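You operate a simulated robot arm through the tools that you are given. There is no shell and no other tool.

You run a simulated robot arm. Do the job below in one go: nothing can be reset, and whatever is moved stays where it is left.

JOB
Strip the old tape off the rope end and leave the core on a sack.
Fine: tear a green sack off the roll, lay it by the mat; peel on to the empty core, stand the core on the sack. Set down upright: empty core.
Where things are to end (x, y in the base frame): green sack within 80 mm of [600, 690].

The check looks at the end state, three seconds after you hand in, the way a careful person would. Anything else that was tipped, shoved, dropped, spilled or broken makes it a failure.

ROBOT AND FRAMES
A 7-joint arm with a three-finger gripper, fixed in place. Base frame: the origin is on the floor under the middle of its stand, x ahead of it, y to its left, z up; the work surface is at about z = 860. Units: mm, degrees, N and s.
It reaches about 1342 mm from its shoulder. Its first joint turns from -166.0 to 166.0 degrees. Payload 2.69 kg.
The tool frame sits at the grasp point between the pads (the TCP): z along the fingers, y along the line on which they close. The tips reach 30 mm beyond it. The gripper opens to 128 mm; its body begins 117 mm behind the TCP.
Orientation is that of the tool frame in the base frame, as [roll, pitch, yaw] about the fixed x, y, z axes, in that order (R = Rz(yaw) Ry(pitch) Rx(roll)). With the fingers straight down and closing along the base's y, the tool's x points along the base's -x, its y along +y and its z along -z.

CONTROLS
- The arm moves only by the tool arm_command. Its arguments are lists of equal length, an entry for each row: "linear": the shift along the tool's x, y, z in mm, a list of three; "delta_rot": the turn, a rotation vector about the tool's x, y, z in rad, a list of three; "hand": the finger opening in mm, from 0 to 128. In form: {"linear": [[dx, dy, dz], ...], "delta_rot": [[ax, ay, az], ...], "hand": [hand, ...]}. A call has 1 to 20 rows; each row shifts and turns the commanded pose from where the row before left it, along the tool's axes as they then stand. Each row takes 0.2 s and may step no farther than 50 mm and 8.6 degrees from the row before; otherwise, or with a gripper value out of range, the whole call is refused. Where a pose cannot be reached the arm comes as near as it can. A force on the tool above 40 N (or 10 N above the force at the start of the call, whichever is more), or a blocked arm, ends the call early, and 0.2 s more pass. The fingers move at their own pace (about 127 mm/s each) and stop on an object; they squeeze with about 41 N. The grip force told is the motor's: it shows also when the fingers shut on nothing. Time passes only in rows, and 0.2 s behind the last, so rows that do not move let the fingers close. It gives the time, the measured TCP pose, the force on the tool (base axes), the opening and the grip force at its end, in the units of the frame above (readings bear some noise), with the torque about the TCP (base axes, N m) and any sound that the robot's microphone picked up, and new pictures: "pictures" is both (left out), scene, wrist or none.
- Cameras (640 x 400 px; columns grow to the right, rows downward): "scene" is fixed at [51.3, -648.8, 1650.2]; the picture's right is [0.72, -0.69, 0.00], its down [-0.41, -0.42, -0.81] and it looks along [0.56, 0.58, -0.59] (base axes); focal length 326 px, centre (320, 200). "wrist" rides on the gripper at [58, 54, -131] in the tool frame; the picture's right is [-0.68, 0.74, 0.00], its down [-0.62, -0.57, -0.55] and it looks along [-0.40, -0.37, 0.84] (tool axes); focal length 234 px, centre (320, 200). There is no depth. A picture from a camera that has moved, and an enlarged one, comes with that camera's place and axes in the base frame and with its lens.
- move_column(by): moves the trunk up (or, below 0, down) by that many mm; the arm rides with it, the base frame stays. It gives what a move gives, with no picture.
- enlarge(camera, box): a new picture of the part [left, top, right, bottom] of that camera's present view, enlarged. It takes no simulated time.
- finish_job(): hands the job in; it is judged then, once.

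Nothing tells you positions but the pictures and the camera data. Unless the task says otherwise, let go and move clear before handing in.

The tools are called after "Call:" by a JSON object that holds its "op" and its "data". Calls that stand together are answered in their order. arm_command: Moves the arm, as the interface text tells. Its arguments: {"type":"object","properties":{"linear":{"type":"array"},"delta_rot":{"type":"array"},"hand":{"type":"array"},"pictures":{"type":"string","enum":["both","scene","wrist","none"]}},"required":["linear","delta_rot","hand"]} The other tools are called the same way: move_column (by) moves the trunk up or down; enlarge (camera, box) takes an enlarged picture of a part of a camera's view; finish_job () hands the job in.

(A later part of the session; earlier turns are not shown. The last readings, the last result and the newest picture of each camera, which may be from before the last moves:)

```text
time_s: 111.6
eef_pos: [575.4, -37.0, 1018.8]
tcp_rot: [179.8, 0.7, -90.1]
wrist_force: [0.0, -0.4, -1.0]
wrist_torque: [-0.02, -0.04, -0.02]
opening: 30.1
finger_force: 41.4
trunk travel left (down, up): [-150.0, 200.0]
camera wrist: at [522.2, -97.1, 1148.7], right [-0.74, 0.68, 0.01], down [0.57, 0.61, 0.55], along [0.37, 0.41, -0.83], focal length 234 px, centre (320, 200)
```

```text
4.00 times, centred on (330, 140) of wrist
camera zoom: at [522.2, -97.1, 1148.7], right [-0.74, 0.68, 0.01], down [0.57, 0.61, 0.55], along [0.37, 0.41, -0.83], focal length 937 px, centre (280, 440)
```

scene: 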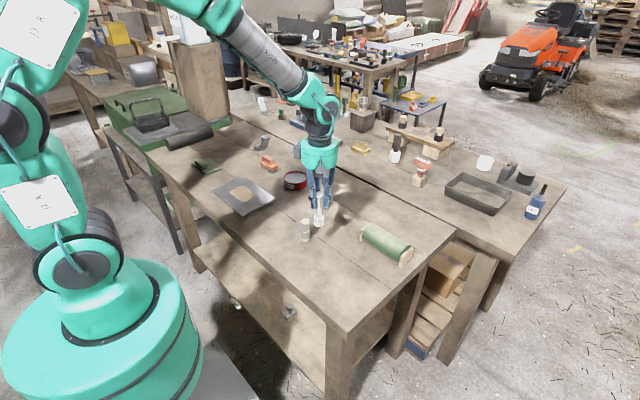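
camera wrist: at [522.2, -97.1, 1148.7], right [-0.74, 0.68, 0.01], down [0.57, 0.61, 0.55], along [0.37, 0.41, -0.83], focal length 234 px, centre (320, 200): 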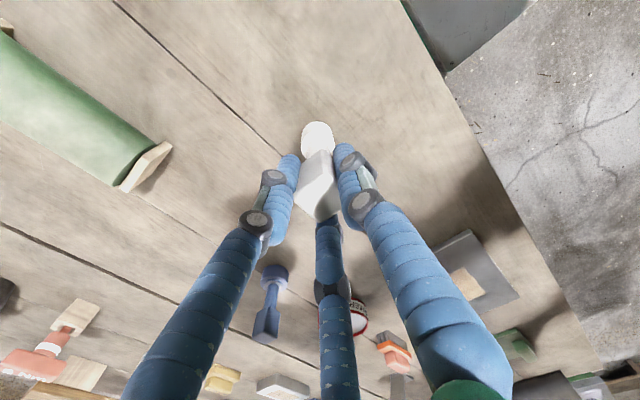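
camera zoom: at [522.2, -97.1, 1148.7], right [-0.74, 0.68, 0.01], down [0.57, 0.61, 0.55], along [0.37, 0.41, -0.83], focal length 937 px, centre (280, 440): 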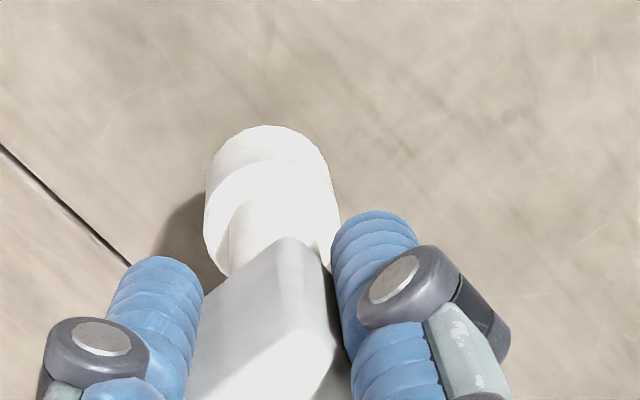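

Contact was lost on the arc (the foot is a bit off-centre). I'll move inward in 1 mm steps to find it again here.

Call:
{"op": "arm_command", "data": {"linear": [[-0.77, -0.64, 0], [-0.77, -0.64, 0], [0, 0, 0]], "delta_rot": [[0, 0, 0], [0, 0, 0], [0, 0, 0]], "hand": [20, 20, 20], "pictures": "none"}}

Call:
{"op": "arm_command", "data": {"linear": [[-0.77, -0.64, 0], [0, 0, 0]], "delta_rot": [[0, 0, 0], [0, 0, 0]], "hand": [20, 20], "pictures": "none"}}

Call:
{"op": "arm_command", "data": {"linear": [[-0.77, -0.64, 0], [0, 0, 0]], "delta_rot": [[0, 0, 0], [0, 0, 0]], "hand": [20, 20], "pictures": "none"}}

```text
time_s: 112.4
eef_pos: [575.4, -37.7, 1017.4]
tcp_rot: [179.7, 0.6, -90.0]
wrist_force: [-8.7, -15.2, 0.3]
wrist_torque: [-1.23, 0.7, -0.14]
opening: 29.7
finger_force: 41.0
trunk travel left (down, up): [-150.0, 200.0]
```

```text
time_s: 113.0
eef_pos: [576.6, -35.5, 1019.4]
tcp_rot: [179.7, 0.7, -90.1]
wrist_force: [-16.5, -20.3, 0.3]
wrist_torque: [-1.57, 1.34, -0.11]
opening: 29.6
finger_force: 40.8
trunk travel left (down, up): [-150.0, 200.0]
```

```text
time_s: 113.6
eef_pos: [576.9, -36.1, 1018.2]
tcp_rot: [179.8, 0.8, -90.1]
wrist_force: [-21.6, -17.2, 3.4]
wrist_torque: [-1.34, 1.77, 0.1]
opening: 30.2
finger_force: 40.6
trunk travel left (down, up): [-150.0, 200.0]
```

I pressed too far again; backing off, then I'll look at the tape.

Call:
{"op": "arm_command", "data": {"linear": [[2.3, 1.9, 0], [3, 3, 0], [0, 0, 0]], "delta_rot": [[0, 0, 0], [0, 0, 0], [0, 0, 0]], "hand": [20, 20, 20], "pictures": "wrist"}}

Call:
{"op": "enlarge", "data": {"camera": "scene", "box": [285, 205, 325, 245]}}

Call:
{"op": "enlarge", "data": {"camera": "wrist", "box": [270, 90, 390, 190]}}

```text
time_s: 114.4
eef_pos: [572.7, -40.1, 1020.1]
tcp_rot: [179.9, 0.7, -90.1]
wrist_force: [0.8, 0.1, -1.3]
wrist_torque: [0.0, 0.0, 0.01]
opening: 30.0
finger_force: 40.9
trunk travel left (down, up): [-150.0, 200.0]
camera wrist: at [520.5, -99.3, 1149.6], right [-0.74, 0.68, 0.01], down [0.57, 0.61, 0.56], along [0.37, 0.41, -0.83], focal length 234 px, centre (320, 200)
```

wrist: 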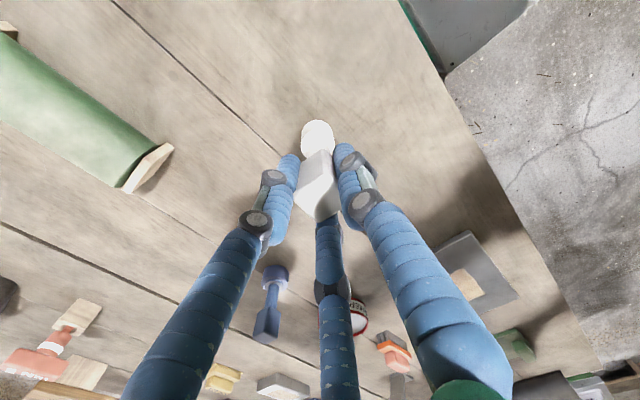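

```text
10.00 times, centred on (305, 225) of scene
camera zoom: at [51.3, -648.8, 1650.2], right [0.72, -0.69, 0.0], down [-0.41, -0.42, -0.81], along [0.56, 0.58, -0.59], focal length 3264 px, centre (470, -50)
```

zoom: 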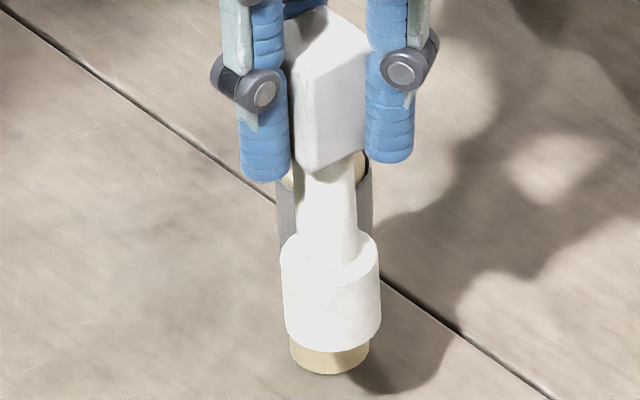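

```text
4.00 times, centred on (330, 140) of wrist
camera zoom: at [520.5, -99.3, 1149.6], right [-0.74, 0.68, 0.01], down [0.57, 0.61, 0.56], along [0.37, 0.41, -0.83], focal length 937 px, centre (280, 440)
```

zoom: 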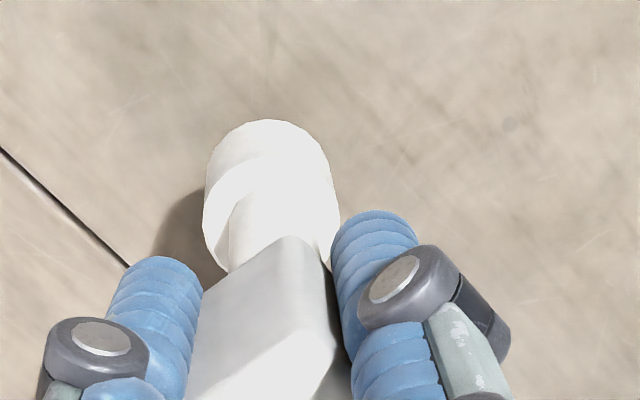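

No sticking seen yet, but I lost contact right after the tape's end. I'll redo it carefully: start just beside the tape's end (azimuth ≈280°) and feel for a light contact.

Call:
{"op": "arm_command", "data": {"linear": [[12, 0, 0], [0, -33, 0], [-2, 0, 0], [0, 0, 0]], "delta_rot": [[0, 0, 0], [0, 0, 0], [0, 0, 0], [0, 0, 0]], "hand": [20, 20, 20, 20], "pictures": "wrist"}}

Call:
{"op": "enlarge", "data": {"camera": "scene", "box": [290, 205, 330, 245]}}

```text
time_s: 115.4
eef_pos: [606.8, -50.4, 1019.1]
tcp_rot: [179.9, 0.6, -90.0]
wrist_force: [-0.3, 0.7, -0.8]
wrist_torque: [0.03, 0.01, 0.01]
opening: 29.6
finger_force: 40.4
trunk travel left (down, up): [-150.0, 200.0]
camera wrist: at [552.8, -109.5, 1148.5], right [-0.74, 0.68, 0.01], down [0.57, 0.61, 0.55], along [0.37, 0.41, -0.83], focal length 234 px, centre (320, 200)
```

wrist: 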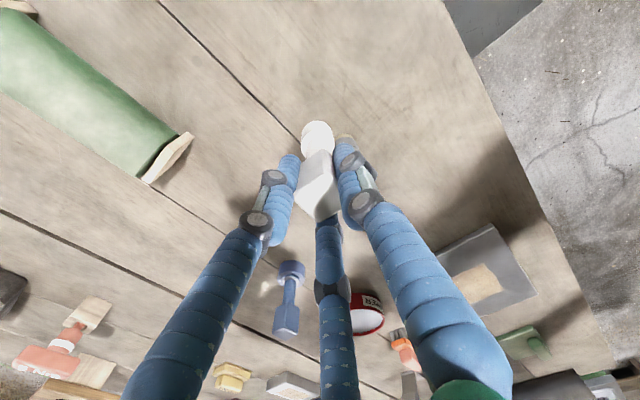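

```text
10.00 times, centred on (310, 225) of scene
camera zoom: at [51.3, -648.8, 1650.2], right [0.72, -0.69, 0.0], down [-0.41, -0.42, -0.81], along [0.56, 0.58, -0.59], focal length 3264 px, centre (420, -50)
```

zoom: 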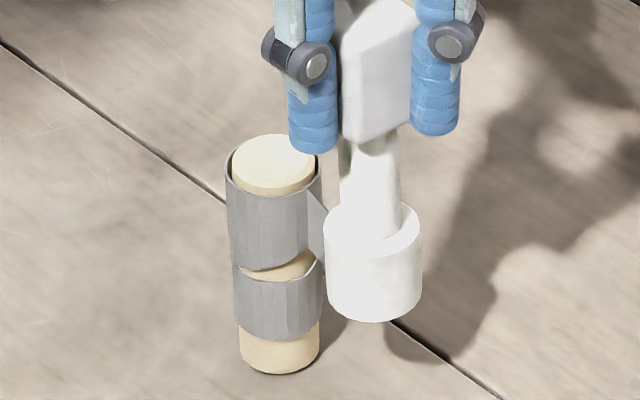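

Excellent – a grey flap of tape now stretches from the post to the white core: the tape's end has stuck to it. The white piece is the core. I'll look closely.

Call:
{"op": "enlarge", "data": {"camera": "scene", "box": [300, 218, 322, 236]}}

Call:
{"op": "enlarge", "data": {"camera": "wrist", "box": [290, 110, 370, 170]}}

```text
16.00 times, centred on (311, 227) of scene
camera zoom: at [51.3, -648.8, 1650.2], right [0.72, -0.69, 0.0], down [-0.41, -0.42, -0.81], along [0.56, 0.58, -0.59], focal length 5222 px, centre (464, -232)
```

zoom: 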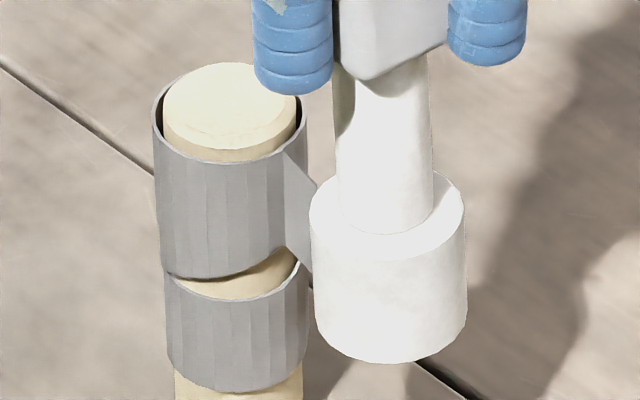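

```text
6.67 times, centred on (330, 140) of wrist
camera zoom: at [552.8, -109.5, 1148.5], right [-0.74, 0.68, 0.01], down [0.57, 0.61, 0.55], along [0.37, 0.41, -0.83], focal length 1561 px, centre (253, 600)
```

zoom: 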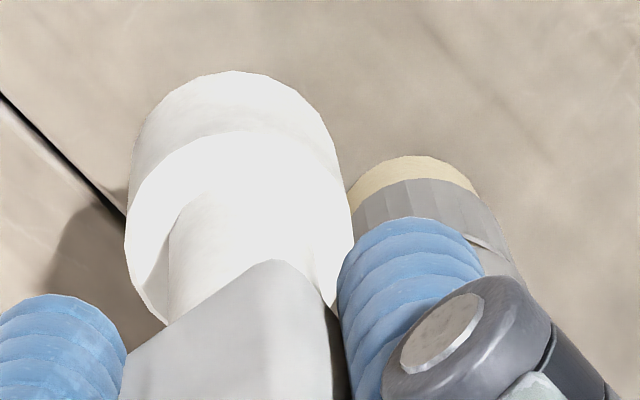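

The tape leads from the post to the core, so winding it off means carrying the core clockwise round the post. I'll orbit from azimuth 280° to 180° just clear of contact and watch the tape.

Call:
{"op": "arm_command", "data": {"linear": [[-1.1, 6.2, 0], [-0.6, 6.3, 0], [-1.6, 6.2, 0], [-2.7, 5.8, 0], [-3.6, 5.2, 0], [-4.5, 4.5, 0], [-5.3, 3.6, 0], [-5.7, 2.7, 0], [-6.2, 1.7, 0], [-6.3, 0.5, 0], [0, 0, 0]], "delta_rot": [[0, 0, 0], [0, 0, 0], [0, 0, 0], [0, 0, 0], [0, 0, 0], [0, 0, 0], [0, 0, 0], [0, 0, 0], [0, 0, 0], [0, 0, 0], [0, 0, 0]], "hand": [20, 20, 20, 20, 20, 20, 20, 20, 20, 20, 20], "pictures": "wrist"}}

Call:
{"op": "enlarge", "data": {"camera": "scene", "box": [280, 205, 320, 245]}}

Call:
{"op": "enlarge", "data": {"camera": "wrist", "box": [290, 100, 390, 170]}}

```text
time_s: 117.8
eef_pos: [561.2, -13.3, 1019.1]
tcp_rot: [179.8, 0.8, -90.0]
wrist_force: [-11.8, -5.5, -2.3]
wrist_torque: [-0.68, 1.28, -0.12]
opening: 29.3
finger_force: 41.0
trunk travel left (down, up): [-150.0, 200.0]
camera wrist: at [509.3, -72.1, 1149.2], right [-0.74, 0.68, 0.01], down [0.57, 0.61, 0.55], along [0.37, 0.41, -0.83], focal length 234 px, centre (320, 200)
```

wrist: 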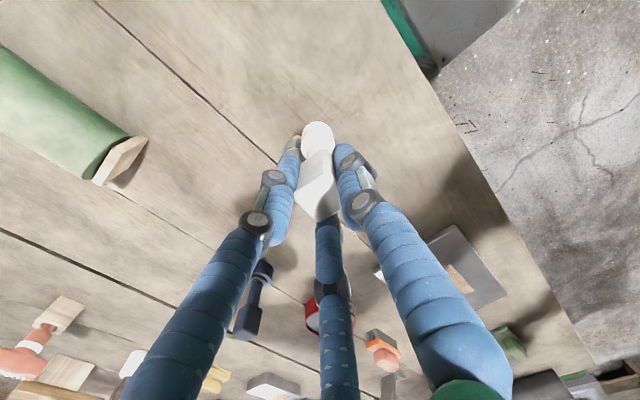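

```text
10.00 times, centred on (300, 225) of scene
camera zoom: at [51.3, -648.8, 1650.2], right [0.72, -0.69, 0.0], down [-0.41, -0.42, -0.81], along [0.56, 0.58, -0.59], focal length 3264 px, centre (520, -50)
```

zoom: 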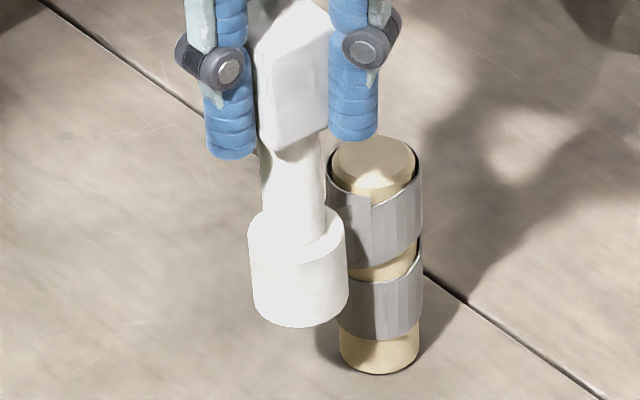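

```text
5.71 times, centred on (340, 135) of wrist
camera zoom: at [509.3, -72.1, 1149.2], right [-0.74, 0.68, 0.01], down [0.57, 0.61, 0.55], along [0.37, 0.41, -0.83], focal length 1338 px, centre (206, 571)
```

zoom: 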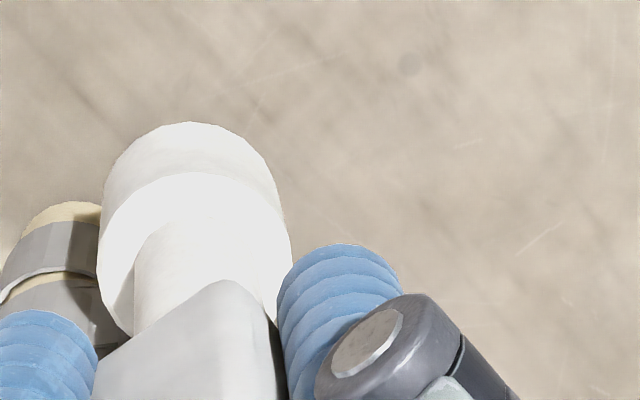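

The tape's free edge has moved back from azimuth 272° to about 221° – it is peeling on to the core. I'll ease off the contact slightly and continue the clockwise orbit to azimuth 90°.

Call:
{"op": "arm_command", "data": {"linear": [[0, 2.2, 0], [-6.2, -0.3, 0], [-5.9, -1.4, 0], [-5.65, -2.7, 0], [-5.05, -3.5, 0], [-4.4, -4.4, 0], [-3.5, -5.05, 0], [-2.7, -5.65, 0], [-1.6, -5.9, 0], [-0.5, -6.2, 0], [0, 0, 0]], "delta_rot": [[0, 0, 0], [0, 0, 0], [0, 0, 0], [0, 0, 0], [0, 0, 0], [0, 0, 0], [0, 0, 0], [0, 0, 0], [0, 0, 0], [0, 0, 0], [0, 0, 0]], "hand": [20, 20, 20, 20, 20, 20, 20, 20, 20, 20, 20], "pictures": "wrist"}}

Call:
{"op": "enlarge", "data": {"camera": "scene", "box": [280, 205, 320, 245]}}

Call:
{"op": "enlarge", "data": {"camera": "wrist", "box": [270, 90, 370, 170]}}

```text
time_s: 120.2
eef_pos: [595.0, 23.6, 1018.2]
tcp_rot: [179.8, 0.6, -90.1]
wrist_force: [-12.1, 22.9, -2.6]
wrist_torque: [1.84, 0.98, -0.16]
opening: 29.1
finger_force: 41.1
trunk travel left (down, up): [-150.0, 200.0]
camera wrist: at [542.8, -35.2, 1150.1], right [-0.74, 0.68, 0.01], down [0.57, 0.61, 0.55], along [0.37, 0.41, -0.83], focal length 234 px, centre (320, 200)
```

wrist: 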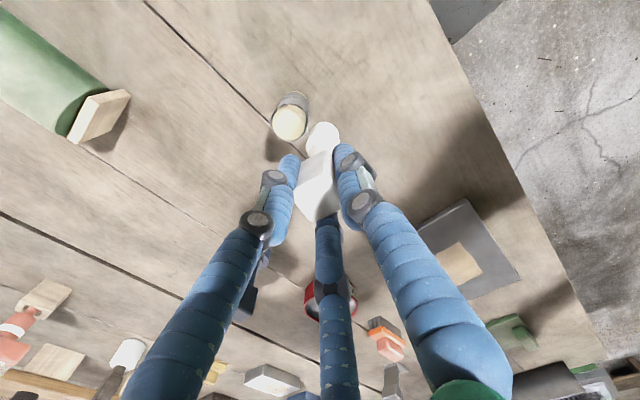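

```text
10.00 times, centred on (300, 225) of scene
camera zoom: at [51.3, -648.8, 1650.2], right [0.72, -0.69, 0.0], down [-0.41, -0.42, -0.81], along [0.56, 0.58, -0.59], focal length 3264 px, centre (520, -50)
```

zoom: 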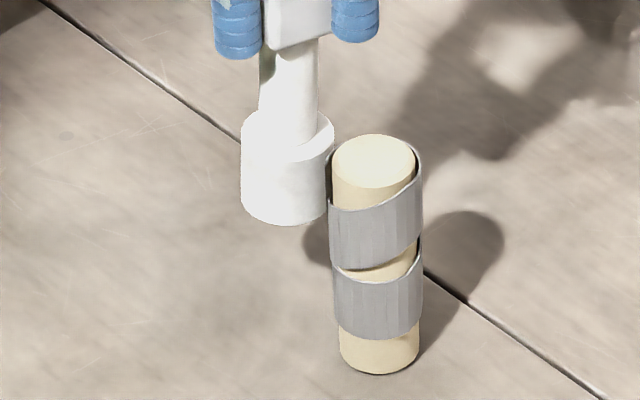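

```text
5.00 times, centred on (320, 130) of wrist
camera zoom: at [542.8, -35.2, 1150.1], right [-0.74, 0.68, 0.01], down [0.57, 0.61, 0.55], along [0.37, 0.41, -0.83], focal length 1171 px, centre (320, 550)
```

zoom: 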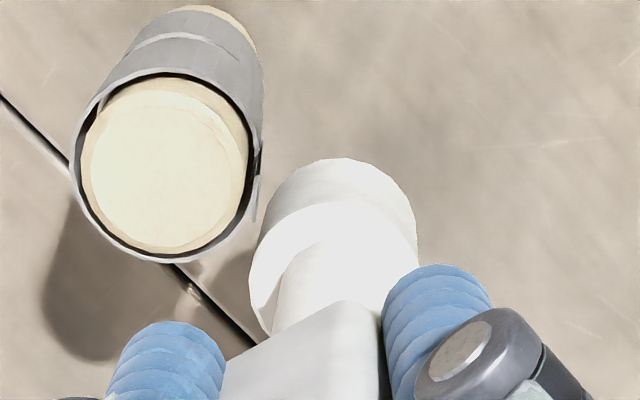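

The tape is clearly unwinding: its top edge now runs down in a helix and bare core shows. I'm pushing a bit hard on the post (25 N), so I'll move outward 3 mm, keep orbiting clockwise to azimuth 0° and descend slowly with the helix.

Call:
{"op": "arm_command", "data": {"linear": [[-3.2, -1.7, 0], [0.6, -6.4, 1], [1.6, -6.25, 1], [2.8, -5.85, 1], [3.7, -5.3, 1], [4.5, -4.5, 1], [5.3, -3.7, 1], [5.85, -2.8, 1], [6.25, -1.6, 1], [6.4, -0.6, 1], [0, 0, 0]], "delta_rot": [[0, 0, 0], [0, 0, 0], [0, 0, 0], [0, 0, 0], [0, 0, 0], [0, 0, 0], [0, 0, 0], [0, 0, 0], [0, 0, 0], [0, 0, 0], [0, 0, 0]], "hand": [20, 20, 20, 20, 20, 20, 20, 20, 20, 20, 20], "pictures": "wrist"}}

Call:
{"op": "enlarge", "data": {"camera": "scene", "box": [290, 200, 330, 245]}}

Call:
{"op": "enlarge", "data": {"camera": "wrist", "box": [240, 70, 370, 170]}}

```text
time_s: 122.6
eef_pos: [636.7, -11.1, 1009.3]
tcp_rot: [179.9, 0.7, -90.0]
wrist_force: [17.0, 5.8, 2.3]
wrist_torque: [0.5, -1.32, -0.14]
opening: 29.2
finger_force: 41.0
trunk travel left (down, up): [-150.0, 200.0]
camera wrist: at [582.9, -69.7, 1140.2], right [-0.74, 0.68, 0.01], down [0.57, 0.61, 0.55], along [0.37, 0.41, -0.83], focal length 234 px, centre (320, 200)
```

wrist: 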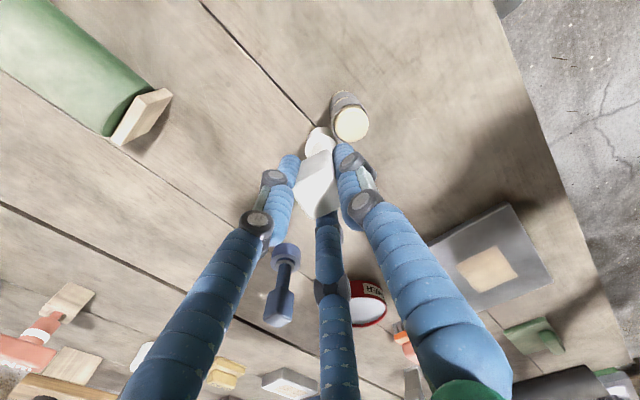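

```text
8.89 times, centred on (310, 222) of scene
camera zoom: at [51.3, -648.8, 1650.2], right [0.72, -0.69, 0.0], down [-0.41, -0.42, -0.81], along [0.56, 0.58, -0.59], focal length 2901 px, centre (409, 0)
```

zoom: 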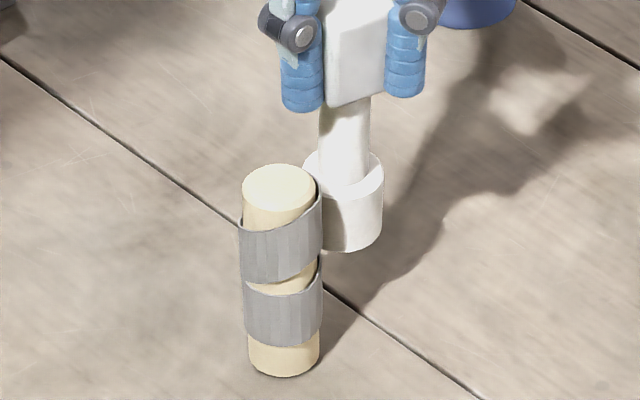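

```text
4.00 times, centred on (305, 120) of wrist
camera zoom: at [582.9, -69.7, 1140.2], right [-0.74, 0.68, 0.01], down [0.57, 0.61, 0.55], along [0.37, 0.41, -0.83], focal length 937 px, centre (380, 520)
```

zoom: 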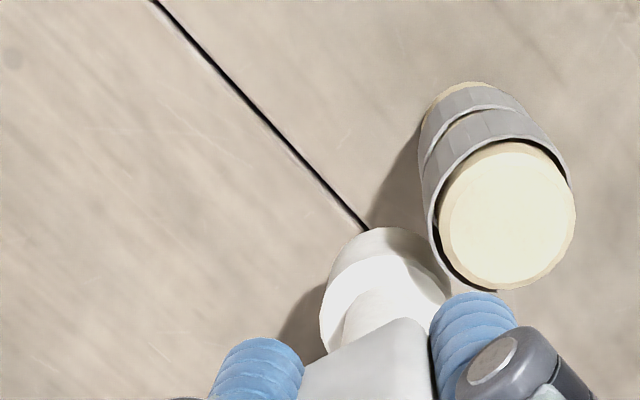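

Good progress. Contact is still firm, so I'll go 2.5 mm wider and continue clockwise to azimuth -90°, still descending slowly.

Call:
{"op": "arm_command", "data": {"linear": [[0, -2.5, 0], [6.86, 0.6, 1], [6.64, 1.8, 1], [6.25, 2.9, 1], [5.65, 3.9, 1], [4.9, 4.9, 1], [3.9, 5.65, 1], [2.9, 6.25, 1], [1.8, 6.64, 1], [0.6, 6.86, 1], [0, 0, 0]], "delta_rot": [[0, 0, 0], [0, 0, 0], [0, 0, 0], [0, 0, 0], [0, 0, 0], [0, 0, 0], [0, 0, 0], [0, 0, 0], [0, 0, 0], [0, 0, 0], [0, 0, 0]], "hand": [20, 20, 20, 20, 20, 20, 20, 20, 20, 20, 20], "pictures": "wrist"}}

Call:
{"op": "enlarge", "data": {"camera": "scene", "box": [290, 200, 330, 245]}}

Call:
{"op": "enlarge", "data": {"camera": "wrist", "box": [270, 90, 390, 180]}}

```text
time_s: 125.0
eef_pos: [596.7, -49.8, 999.5]
tcp_rot: [179.7, 0.7, -90.0]
wrist_force: [-0.5, -8.1, -2.5]
wrist_torque: [-0.91, 0.1, 0.04]
opening: 29.1
finger_force: 41.2
trunk travel left (down, up): [-150.0, 200.0]
camera wrist: at [544.0, -109.2, 1130.2], right [-0.74, 0.68, 0.01], down [0.57, 0.61, 0.55], along [0.37, 0.41, -0.83], focal length 234 px, centre (320, 200)
```

wrist: 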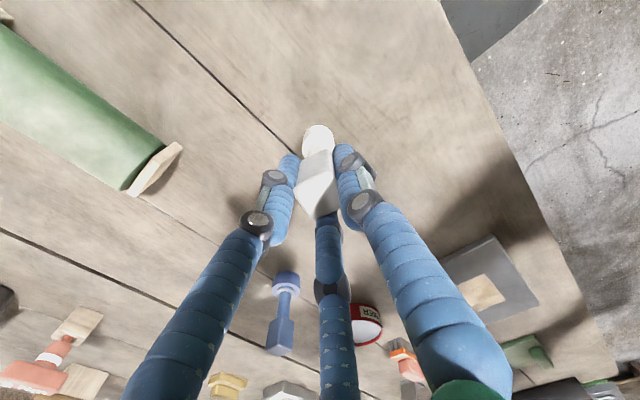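

```text
8.89 times, centred on (310, 222) of scene
camera zoom: at [51.3, -648.8, 1650.2], right [0.72, -0.69, 0.0], down [-0.41, -0.42, -0.81], along [0.56, 0.58, -0.59], focal length 2901 px, centre (409, 0)
```

zoom: 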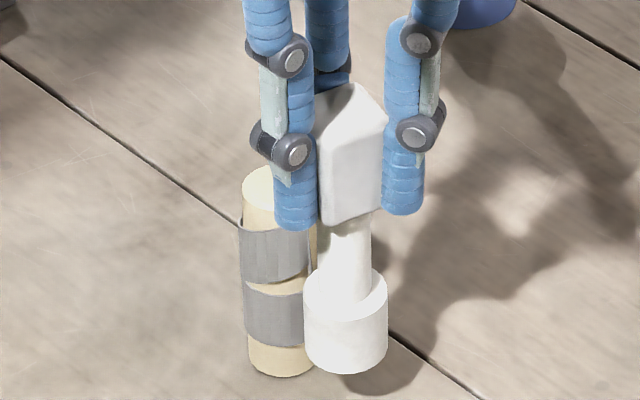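

```text
4.44 times, centred on (330, 135) of wrist
camera zoom: at [544.0, -109.2, 1130.2], right [-0.74, 0.68, 0.01], down [0.57, 0.61, 0.55], along [0.37, 0.41, -0.83], focal length 1041 px, centre (276, 489)
```

zoom: 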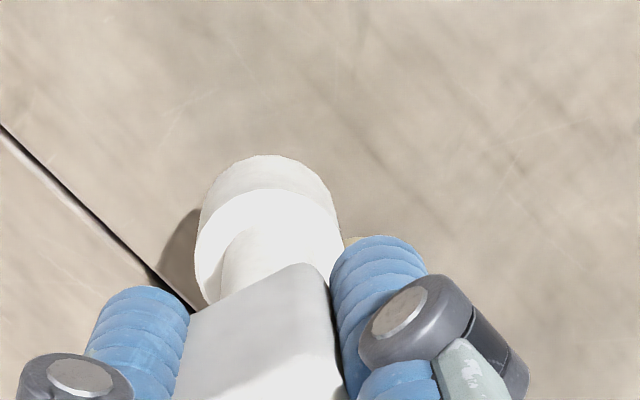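

One full orbit done; contact is light now. Starting the second clockwise orbit a little wider, still easing down.

Call:
{"op": "arm_command", "data": {"linear": [[1, 0, 0], [-0.62, 7.03, 0.7], [-1.82, 6.82, 0.7], [-2.99, 6.4, 0.7], [-4.05, 5.78, 0.7], [-4.99, 5, 0.7], [-5.78, 4.04, 0.7], [-6.4, 2.99, 0.7], [-6.82, 1.84, 0.7], [-7.03, 0.6, 0.7], [0, 0, 0]], "delta_rot": [[0, 0, 0], [0, 0, 0], [0, 0, 0], [0, 0, 0], [0, 0, 0], [0, 0, 0], [0, 0, 0], [0, 0, 0], [0, 0, 0], [0, 0, 0], [0, 0, 0]], "hand": [20, 20, 20, 20, 20, 20, 20, 20, 20, 20, 20], "pictures": "wrist"}}

Call:
{"op": "enlarge", "data": {"camera": "scene", "box": [285, 205, 325, 245]}}

Call:
{"op": "enlarge", "data": {"camera": "wrist", "box": [240, 90, 370, 190]}}

```text
time_s: 127.4
eef_pos: [557.9, -9.8, 994.9]
tcp_rot: [179.8, 0.7, -89.9]
wrist_force: [1.5, -0.3, -0.8]
wrist_torque: [0.0, 0.0, 0.01]
opening: 28.7
finger_force: 40.9
trunk travel left (down, up): [-150.0, 200.0]
camera wrist: at [504.6, -69.4, 1124.9], right [-0.74, 0.68, 0.01], down [0.57, 0.61, 0.55], along [0.37, 0.41, -0.83], focal length 234 px, centre (320, 200)
```

wrist: 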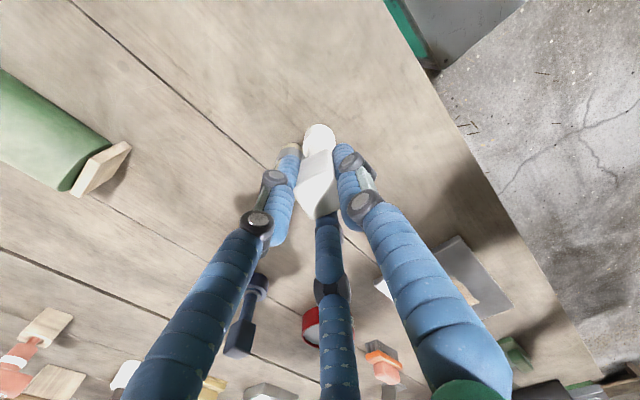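

```text
10.00 times, centred on (305, 225) of scene
camera zoom: at [51.3, -648.8, 1650.2], right [0.72, -0.69, 0.0], down [-0.41, -0.42, -0.81], along [0.56, 0.58, -0.59], focal length 3264 px, centre (470, -50)
```

zoom: 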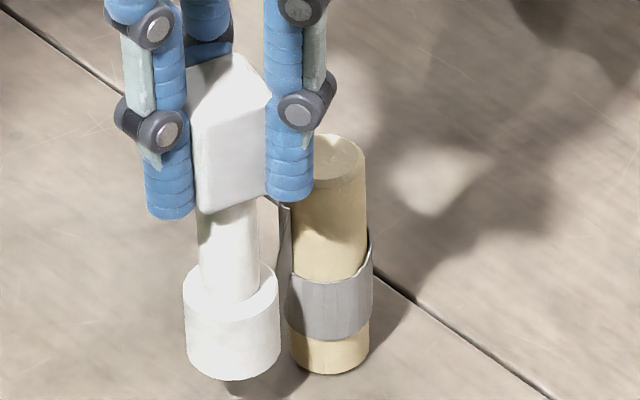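

```text
4.00 times, centred on (305, 140) of wrist
camera zoom: at [504.6, -69.4, 1124.9], right [-0.74, 0.68, 0.01], down [0.57, 0.61, 0.55], along [0.37, 0.41, -0.83], focal length 937 px, centre (380, 440)
```

zoom: 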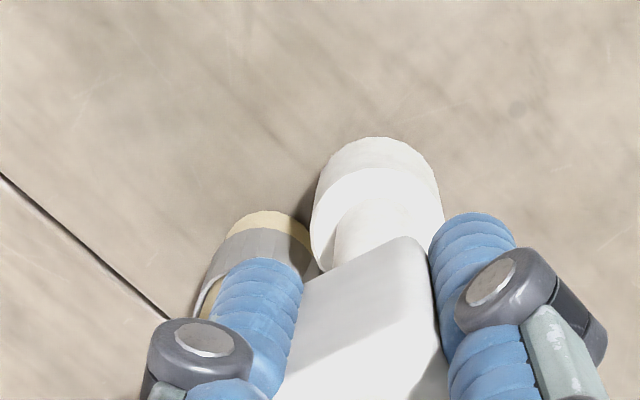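

The upper band has gone; only the lower turn is left. Continuing clockwise to azimuth -270°.

Call:
{"op": "arm_command", "data": {"linear": [[-6.95, -1.1, 0.7], [-6.73, -1.8, 0.7], [-6.3, -2.96, 0.7], [-5.7, -4, 0.7], [-4.9, -4.94, 0.7], [-4, -5.7, 0.7], [-3, -6.3, 0.7], [-1.8, -6.75, 0.7], [-0.6, -6.95, 0.7], [0, 0, 0]], "delta_rot": [[0, 0, 0], [0, 0, 0], [0, 0, 0], [0, 0, 0], [0, 0, 0], [0, 0, 0], [0, 0, 0], [0, 0, 0], [0, 0, 0], [0, 0, 0]], "hand": [20, 20, 20, 20, 20, 20, 20, 20, 20, 20], "pictures": "wrist"}}

Call:
{"op": "enlarge", "data": {"camera": "scene", "box": [285, 200, 325, 245]}}

Call:
{"op": "enlarge", "data": {"camera": "wrist", "box": [240, 70, 370, 170]}}

```text
time_s: 129.6
eef_pos: [598.0, 29.6, 988.6]
tcp_rot: [179.8, 0.7, -90.1]
wrist_force: [-0.7, -0.2, -0.5]
wrist_torque: [0.01, -0.01, -0.01]
opening: 28.7
finger_force: 41.4
trunk travel left (down, up): [-150.0, 200.0]
camera wrist: at [544.9, -29.7, 1119.0], right [-0.74, 0.68, 0.01], down [0.57, 0.61, 0.55], along [0.37, 0.41, -0.83], focal length 234 px, centre (320, 200)
```

wrist: 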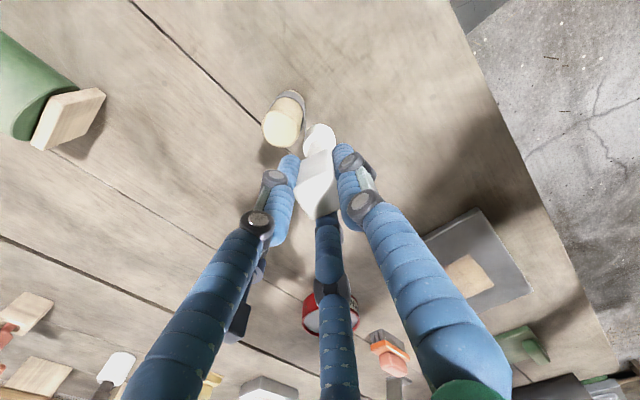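

```text
8.89 times, centred on (305, 222) of scene
camera zoom: at [51.3, -648.8, 1650.2], right [0.72, -0.69, 0.0], down [-0.41, -0.42, -0.81], along [0.56, 0.58, -0.59], focal length 2901 px, centre (453, 0)
```

zoom: 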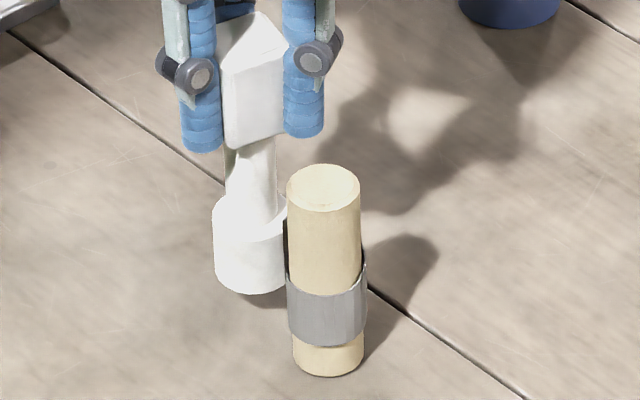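

```text
4.00 times, centred on (305, 120) of wrist
camera zoom: at [544.9, -29.7, 1119.0], right [-0.74, 0.68, 0.01], down [0.57, 0.61, 0.55], along [0.37, 0.41, -0.83], focal length 937 px, centre (380, 520)
```

zoom: 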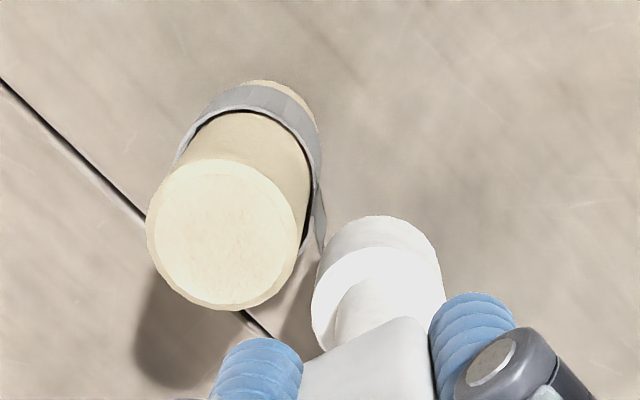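

Only the lower band remains, with the flap leading to the core. Continuing clockwise to azimuth -360°.

Call:
{"op": "arm_command", "data": {"linear": [[0.6, -6.95, 0], [1.8, -6.75, 0], [3, -6.3, 0], [4, -5.7, 0], [4.9, -4.9, 0], [5.7, -4, 0], [6.3, -3, 0], [6.73, -1.8, 0], [6.95, -0.6, 0], [0, 0, 0]], "delta_rot": [[0, 0, 0], [0, 0, 0], [0, 0, 0], [0, 0, 0], [0, 0, 0], [0, 0, 0], [0, 0, 0], [0, 0, 0], [0, 0, 0], [0, 0, 0]], "hand": [20, 20, 20, 20, 20, 20, 20, 20, 20, 20], "pictures": "none"}}

Call:
{"op": "enlarge", "data": {"camera": "scene", "box": [290, 200, 330, 245]}}

Call:
{"op": "enlarge", "data": {"camera": "wrist", "box": [270, 70, 400, 170]}}

```text
time_s: 131.8
eef_pos: [638.5, -9.2, 988.3]
tcp_rot: [179.8, 0.8, -90.1]
wrist_force: [1.1, -0.2, -1.8]
wrist_torque: [-0.01, -0.03, -0.03]
opening: 28.6
finger_force: 40.9
trunk travel left (down, up): [-150.0, 200.0]
```

```text
8.89 times, centred on (310, 222) of scene
camera zoom: at [51.3, -648.8, 1650.2], right [0.72, -0.69, 0.0], down [-0.41, -0.42, -0.81], along [0.56, 0.58, -0.59], focal length 2901 px, centre (409, 0)
```

zoom: 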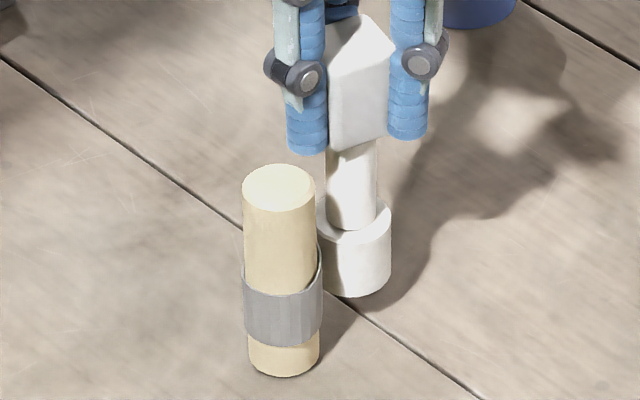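

```text
4.00 times, centred on (335, 120) of wrist
camera zoom: at [584.7, -69.7, 1118.6], right [-0.74, 0.68, 0.01], down [0.57, 0.61, 0.55], along [0.37, 0.41, -0.83], focal length 937 px, centre (260, 520)
```

zoom: 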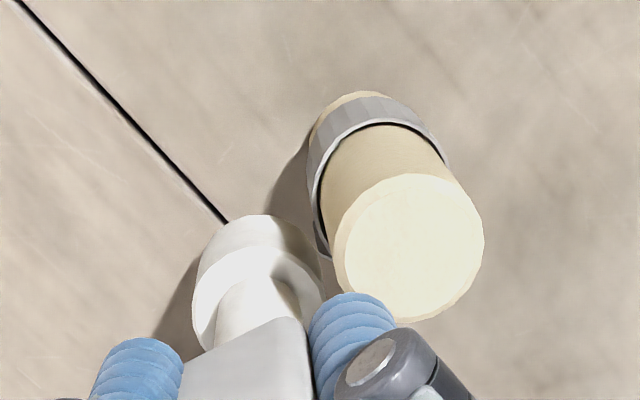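

Carrying on clockwise to azimuth -450°.

Call:
{"op": "arm_command", "data": {"linear": [[6.95, 0.6, 0], [6.75, 1.8, 0], [6.3, 3, 0], [5.7, 4, 0], [4.9, 4.9, 0], [4, 5.7, 0], [3, 6.3, 0], [1.8, 6.75, 0], [0.6, 6.95, 0], [0, 0, 0]], "delta_rot": [[0, 0, 0], [0, 0, 0], [0, 0, 0], [0, 0, 0], [0, 0, 0], [0, 0, 0], [0, 0, 0], [0, 0, 0], [0, 0, 0], [0, 0, 0]], "hand": [20, 20, 20, 20, 20, 20, 20, 20, 20, 20], "pictures": "none"}}

Call:
{"op": "enlarge", "data": {"camera": "scene", "box": [290, 200, 330, 245]}}

Call:
{"op": "enlarge", "data": {"camera": "wrist", "box": [270, 70, 400, 170]}}

```text
time_s: 134.0
eef_pos: [598.1, -51.2, 987.3]
tcp_rot: [179.8, 0.7, -90.1]
wrist_force: [-0.4, 0.3, -1.3]
wrist_torque: [-0.04, 0.0, -0.02]
opening: 28.4
finger_force: 40.9
trunk travel left (down, up): [-150.0, 200.0]
```

```text
8.89 times, centred on (310, 222) of scene
camera zoom: at [51.3, -648.8, 1650.2], right [0.72, -0.69, 0.0], down [-0.41, -0.42, -0.81], along [0.56, 0.58, -0.59], focal length 2901 px, centre (409, 0)
```

zoom: 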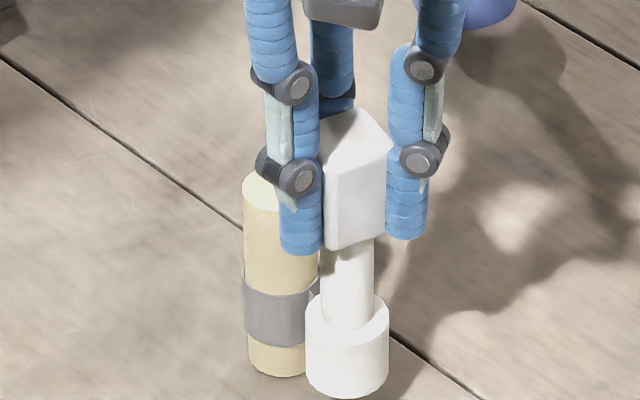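

```text
4.00 times, centred on (335, 120) of wrist
camera zoom: at [544.8, -110.1, 1118.3], right [-0.74, 0.68, 0.01], down [0.57, 0.61, 0.55], along [0.37, 0.41, -0.83], focal length 937 px, centre (260, 520)
```

zoom: 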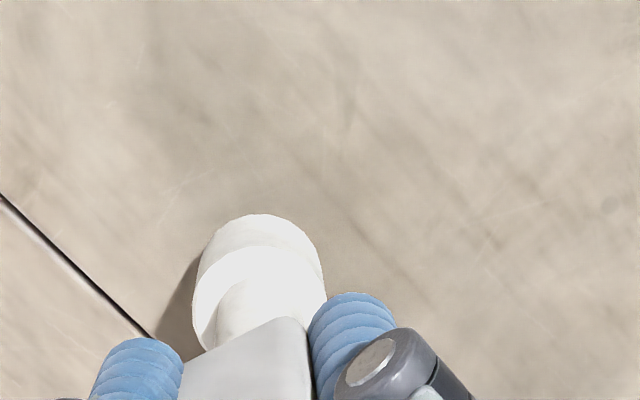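

The last of the lower turn is still on the near side. Continuing clockwise to azimuth -540°.

Call:
{"op": "arm_command", "data": {"linear": [[-0.6, 6.95, 0], [-1.8, 6.75, 0], [-3, 6.3, 0], [-4, 5.7, 0], [-4.9, 4.9, 0], [-5.7, 4, 0], [-6.3, 3, 0], [-6.75, 1.8, 0], [-6.95, 0.6, 0], [0, 0, 0]], "delta_rot": [[0, 0, 0], [0, 0, 0], [0, 0, 0], [0, 0, 0], [0, 0, 0], [0, 0, 0], [0, 0, 0], [0, 0, 0], [0, 0, 0], [0, 0, 0]], "hand": [20, 20, 20, 20, 20, 20, 20, 20, 20, 20], "pictures": "none"}}

Call:
{"op": "enlarge", "data": {"camera": "scene", "box": [285, 205, 325, 245]}}

Call:
{"op": "enlarge", "data": {"camera": "wrist", "box": [240, 90, 370, 190]}}

```text
time_s: 136.2
eef_pos: [557.7, -9.7, 988.1]
tcp_rot: [179.8, 0.7, -90.1]
wrist_force: [-0.1, -0.4, -0.9]
wrist_torque: [-0.01, 0.01, 0.01]
opening: 28.6
finger_force: 41.1
trunk travel left (down, up): [-150.0, 200.0]
```

```text
10.00 times, centred on (305, 225) of scene
camera zoom: at [51.3, -648.8, 1650.2], right [0.72, -0.69, 0.0], down [-0.41, -0.42, -0.81], along [0.56, 0.58, -0.59], focal length 3264 px, centre (470, -50)
```

zoom: 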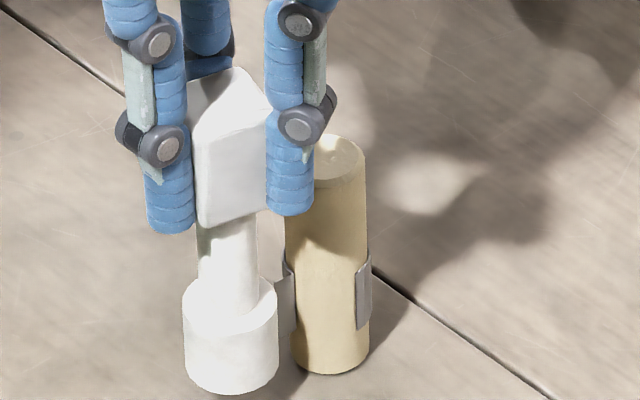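

```text
4.00 times, centred on (305, 140) of wrist
camera zoom: at [504.6, -69.4, 1119.0], right [-0.74, 0.68, 0.01], down [0.57, 0.61, 0.55], along [0.37, 0.41, -0.83], focal length 937 px, centre (380, 440)
```

zoom: 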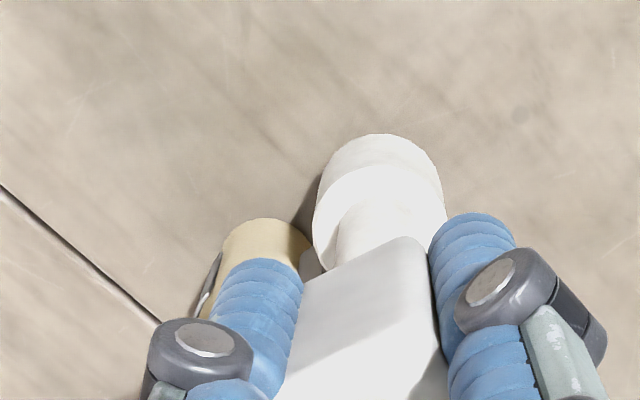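

Nearly there: only the back half of the last turn remains. Continuing clockwise to azimuth -630°, then -720°.

Call:
{"op": "arm_command", "data": {"linear": [[-6.95, -0.6, 0], [-6.75, -1.8, 0], [-6.3, -3, 0], [-5.7, -4, 0], [-4.9, -4.9, 0], [-4, -5.7, 0], [-3, -6.3, 0], [-1.8, -6.75, 0], [-0.6, -6.95, 0], [0, 0, 0]], "delta_rot": [[0, 0, 0], [0, 0, 0], [0, 0, 0], [0, 0, 0], [0, 0, 0], [0, 0, 0], [0, 0, 0], [0, 0, 0], [0, 0, 0], [0, 0, 0]], "hand": [20, 20, 20, 20, 20, 20, 20, 20, 20, 20], "pictures": "none"}}

Call:
{"op": "enlarge", "data": {"camera": "wrist", "box": [240, 70, 370, 170]}}

Call:
{"op": "arm_command", "data": {"linear": [[0.6, -6.95, 0], [1.8, -6.75, 0], [3, -6.3, 0], [4, -5.7, 0], [4.9, -4.9, 0], [5.7, -4, 0], [6.3, -3, 0], [6.75, -1.8, 0], [6.95, -0.6, 0], [0, 0, 0]], "delta_rot": [[0, 0, 0], [0, 0, 0], [0, 0, 0], [0, 0, 0], [0, 0, 0], [0, 0, 0], [0, 0, 0], [0, 0, 0], [0, 0, 0], [0, 0, 0]], "hand": [20, 20, 20, 20, 20, 20, 20, 20, 20, 20], "pictures": "none"}}

Call:
{"op": "enlarge", "data": {"camera": "wrist", "box": [270, 70, 400, 170]}}

Call:
{"op": "enlarge", "data": {"camera": "scene", "box": [290, 200, 330, 245]}}

```text
time_s: 138.4
eef_pos: [598.6, 29.9, 988.6]
tcp_rot: [179.7, 0.7, -90.2]
wrist_force: [-1.1, -0.5, -1.2]
wrist_torque: [-0.02, 0.01, 0.0]
opening: 28.8
finger_force: 41.0
trunk travel left (down, up): [-150.0, 200.0]
```

```text
4.00 times, centred on (305, 120) of wrist
camera zoom: at [545.6, -29.7, 1119.5], right [-0.74, 0.68, 0.01], down [0.57, 0.61, 0.55], along [0.37, 0.41, -0.83], focal length 937 px, centre (380, 520)
```

zoom: 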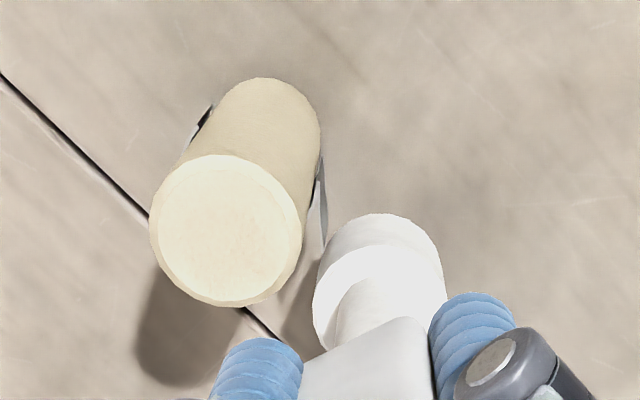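

```text
time_s: 140.6
eef_pos: [637.4, -8.6, 987.3]
tcp_rot: [179.8, 0.7, -90.0]
wrist_force: [0.2, 0.0, -0.8]
wrist_torque: [-0.03, 0.02, 0.0]
opening: 28.4
finger_force: 40.5
trunk travel left (down, up): [-150.0, 200.0]
```

```text
4.00 times, centred on (335, 120) of wrist
camera zoom: at [585.0, -69.8, 1118.8], right [-0.74, 0.68, 0.01], down [0.57, 0.61, 0.55], along [0.37, 0.41, -0.83], focal length 937 px, centre (260, 520)
```

zoom: 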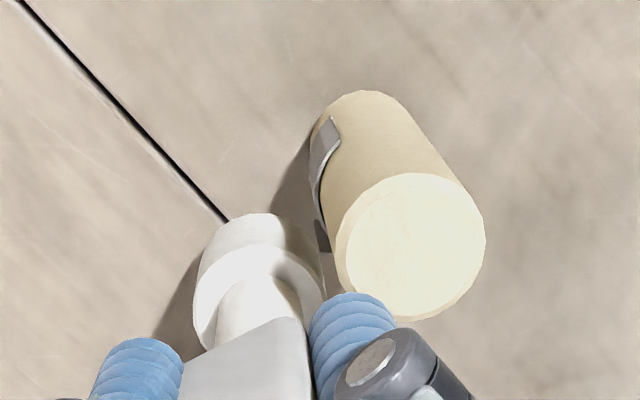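

```text
8.89 times, centred on (310, 222) of scene
camera zoom: at [51.3, -648.8, 1650.2], right [0.72, -0.69, 0.0], down [-0.41, -0.42, -0.81], along [0.56, 0.58, -0.59], focal length 2901 px, centre (409, 0)
```

zoom: 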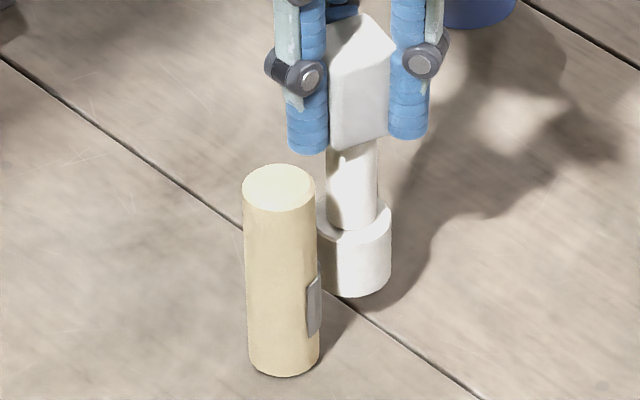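

Only a short last piece is left on the post. Continuing clockwise to finish it off.

Call:
{"op": "arm_command", "data": {"linear": [[6.95, 0.6, 0], [6.75, 1.8, 0], [6.3, 3, 0], [5.7, 4, 0], [4.9, 4.9, 0], [4, 5.7, 0], [3, 6.3, 0], [1.8, 6.75, 0], [0.6, 6.95, 0], [0, 0, 0]], "delta_rot": [[0, 0, 0], [0, 0, 0], [0, 0, 0], [0, 0, 0], [0, 0, 0], [0, 0, 0], [0, 0, 0], [0, 0, 0], [0, 0, 0], [0, 0, 0]], "hand": [20, 20, 20, 20, 20, 20, 20, 20, 20, 20], "pictures": "none"}}

Call:
{"op": "enlarge", "data": {"camera": "scene", "box": [290, 200, 330, 245]}}

Call:
{"op": "arm_command", "data": {"linear": [[-0.6, 6.95, 0], [-1.8, 6.75, 0], [-3, 6.3, 0], [-4, 5.7, 0], [-4.9, 4.9, 0], [-5.7, 4, 0], [-6.3, 3, 0], [-6.75, 1.8, 0], [-6.95, 0.6, 0], [0, 0, 0]], "delta_rot": [[0, 0, 0], [0, 0, 0], [0, 0, 0], [0, 0, 0], [0, 0, 0], [0, 0, 0], [0, 0, 0], [0, 0, 0], [0, 0, 0], [0, 0, 0]], "hand": [20, 20, 20, 20, 20, 20, 20, 20, 20, 20], "pictures": "wrist"}}

Call:
{"op": "enlarge", "data": {"camera": "scene", "box": [285, 205, 325, 245]}}

Call:
{"op": "enlarge", "data": {"camera": "wrist", "box": [240, 90, 370, 190]}}

```text
time_s: 142.8
eef_pos: [597.2, -50.1, 988.3]
tcp_rot: [179.8, 0.7, -90.1]
wrist_force: [-0.6, 0.7, -0.9]
wrist_torque: [-0.01, -0.03, -0.01]
opening: 28.3
finger_force: 41.0
trunk travel left (down, up): [-150.0, 200.0]
```

```text
8.89 times, centred on (310, 222) of scene
camera zoom: at [51.3, -648.8, 1650.2], right [0.72, -0.69, 0.0], down [-0.41, -0.42, -0.81], along [0.56, 0.58, -0.59], focal length 2901 px, centre (409, 0)
```

zoom: 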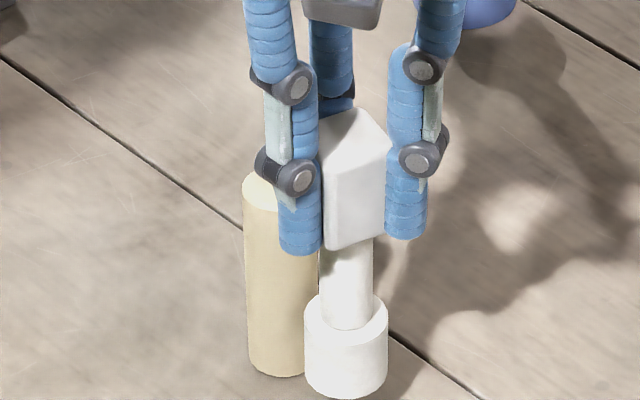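

```text
time_s: 145.0
eef_pos: [558.2, -9.8, 988.0]
tcp_rot: [179.9, 0.7, -90.0]
wrist_force: [-0.4, 0.7, -1.0]
wrist_torque: [-0.03, 0.04, 0.01]
opening: 28.5
finger_force: 41.3
trunk travel left (down, up): [-150.0, 200.0]
camera wrist: at [504.7, -69.5, 1119.2], right [-0.74, 0.68, 0.01], down [0.57, 0.61, 0.55], along [0.37, 0.41, -0.83], focal length 234 px, centre (320, 200)
```

wrist: 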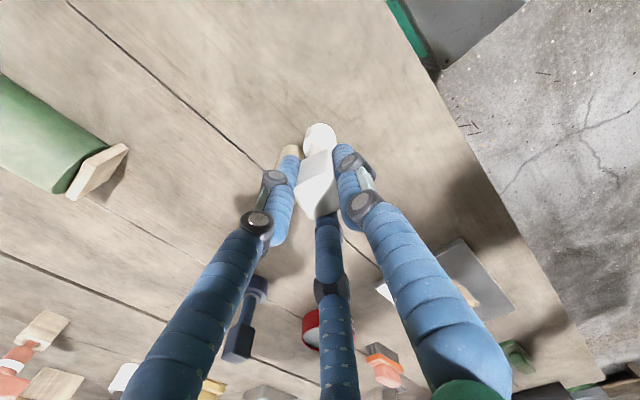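

```text
10.00 times, centred on (305, 225) of scene
camera zoom: at [51.3, -648.8, 1650.2], right [0.72, -0.69, 0.0], down [-0.41, -0.42, -0.81], along [0.56, 0.58, -0.59], focal length 3264 px, centre (470, -50)
```

zoom: 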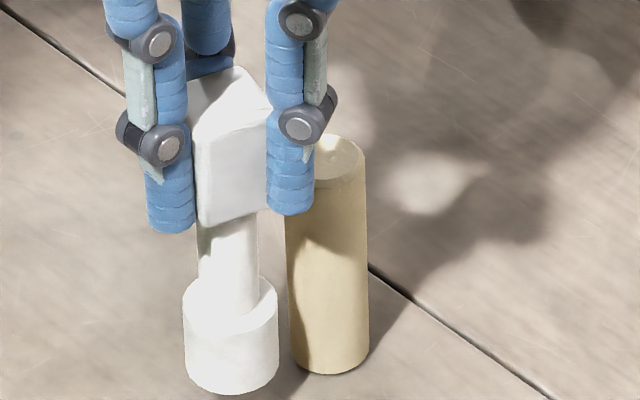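

```text
4.00 times, centred on (305, 140) of wrist
camera zoom: at [504.7, -69.5, 1119.2], right [-0.74, 0.68, 0.01], down [0.57, 0.61, 0.55], along [0.37, 0.41, -0.83], focal length 937 px, centre (380, 440)
```

zoom: 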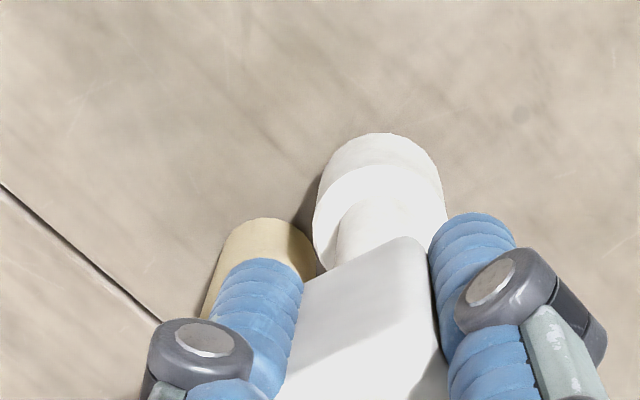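

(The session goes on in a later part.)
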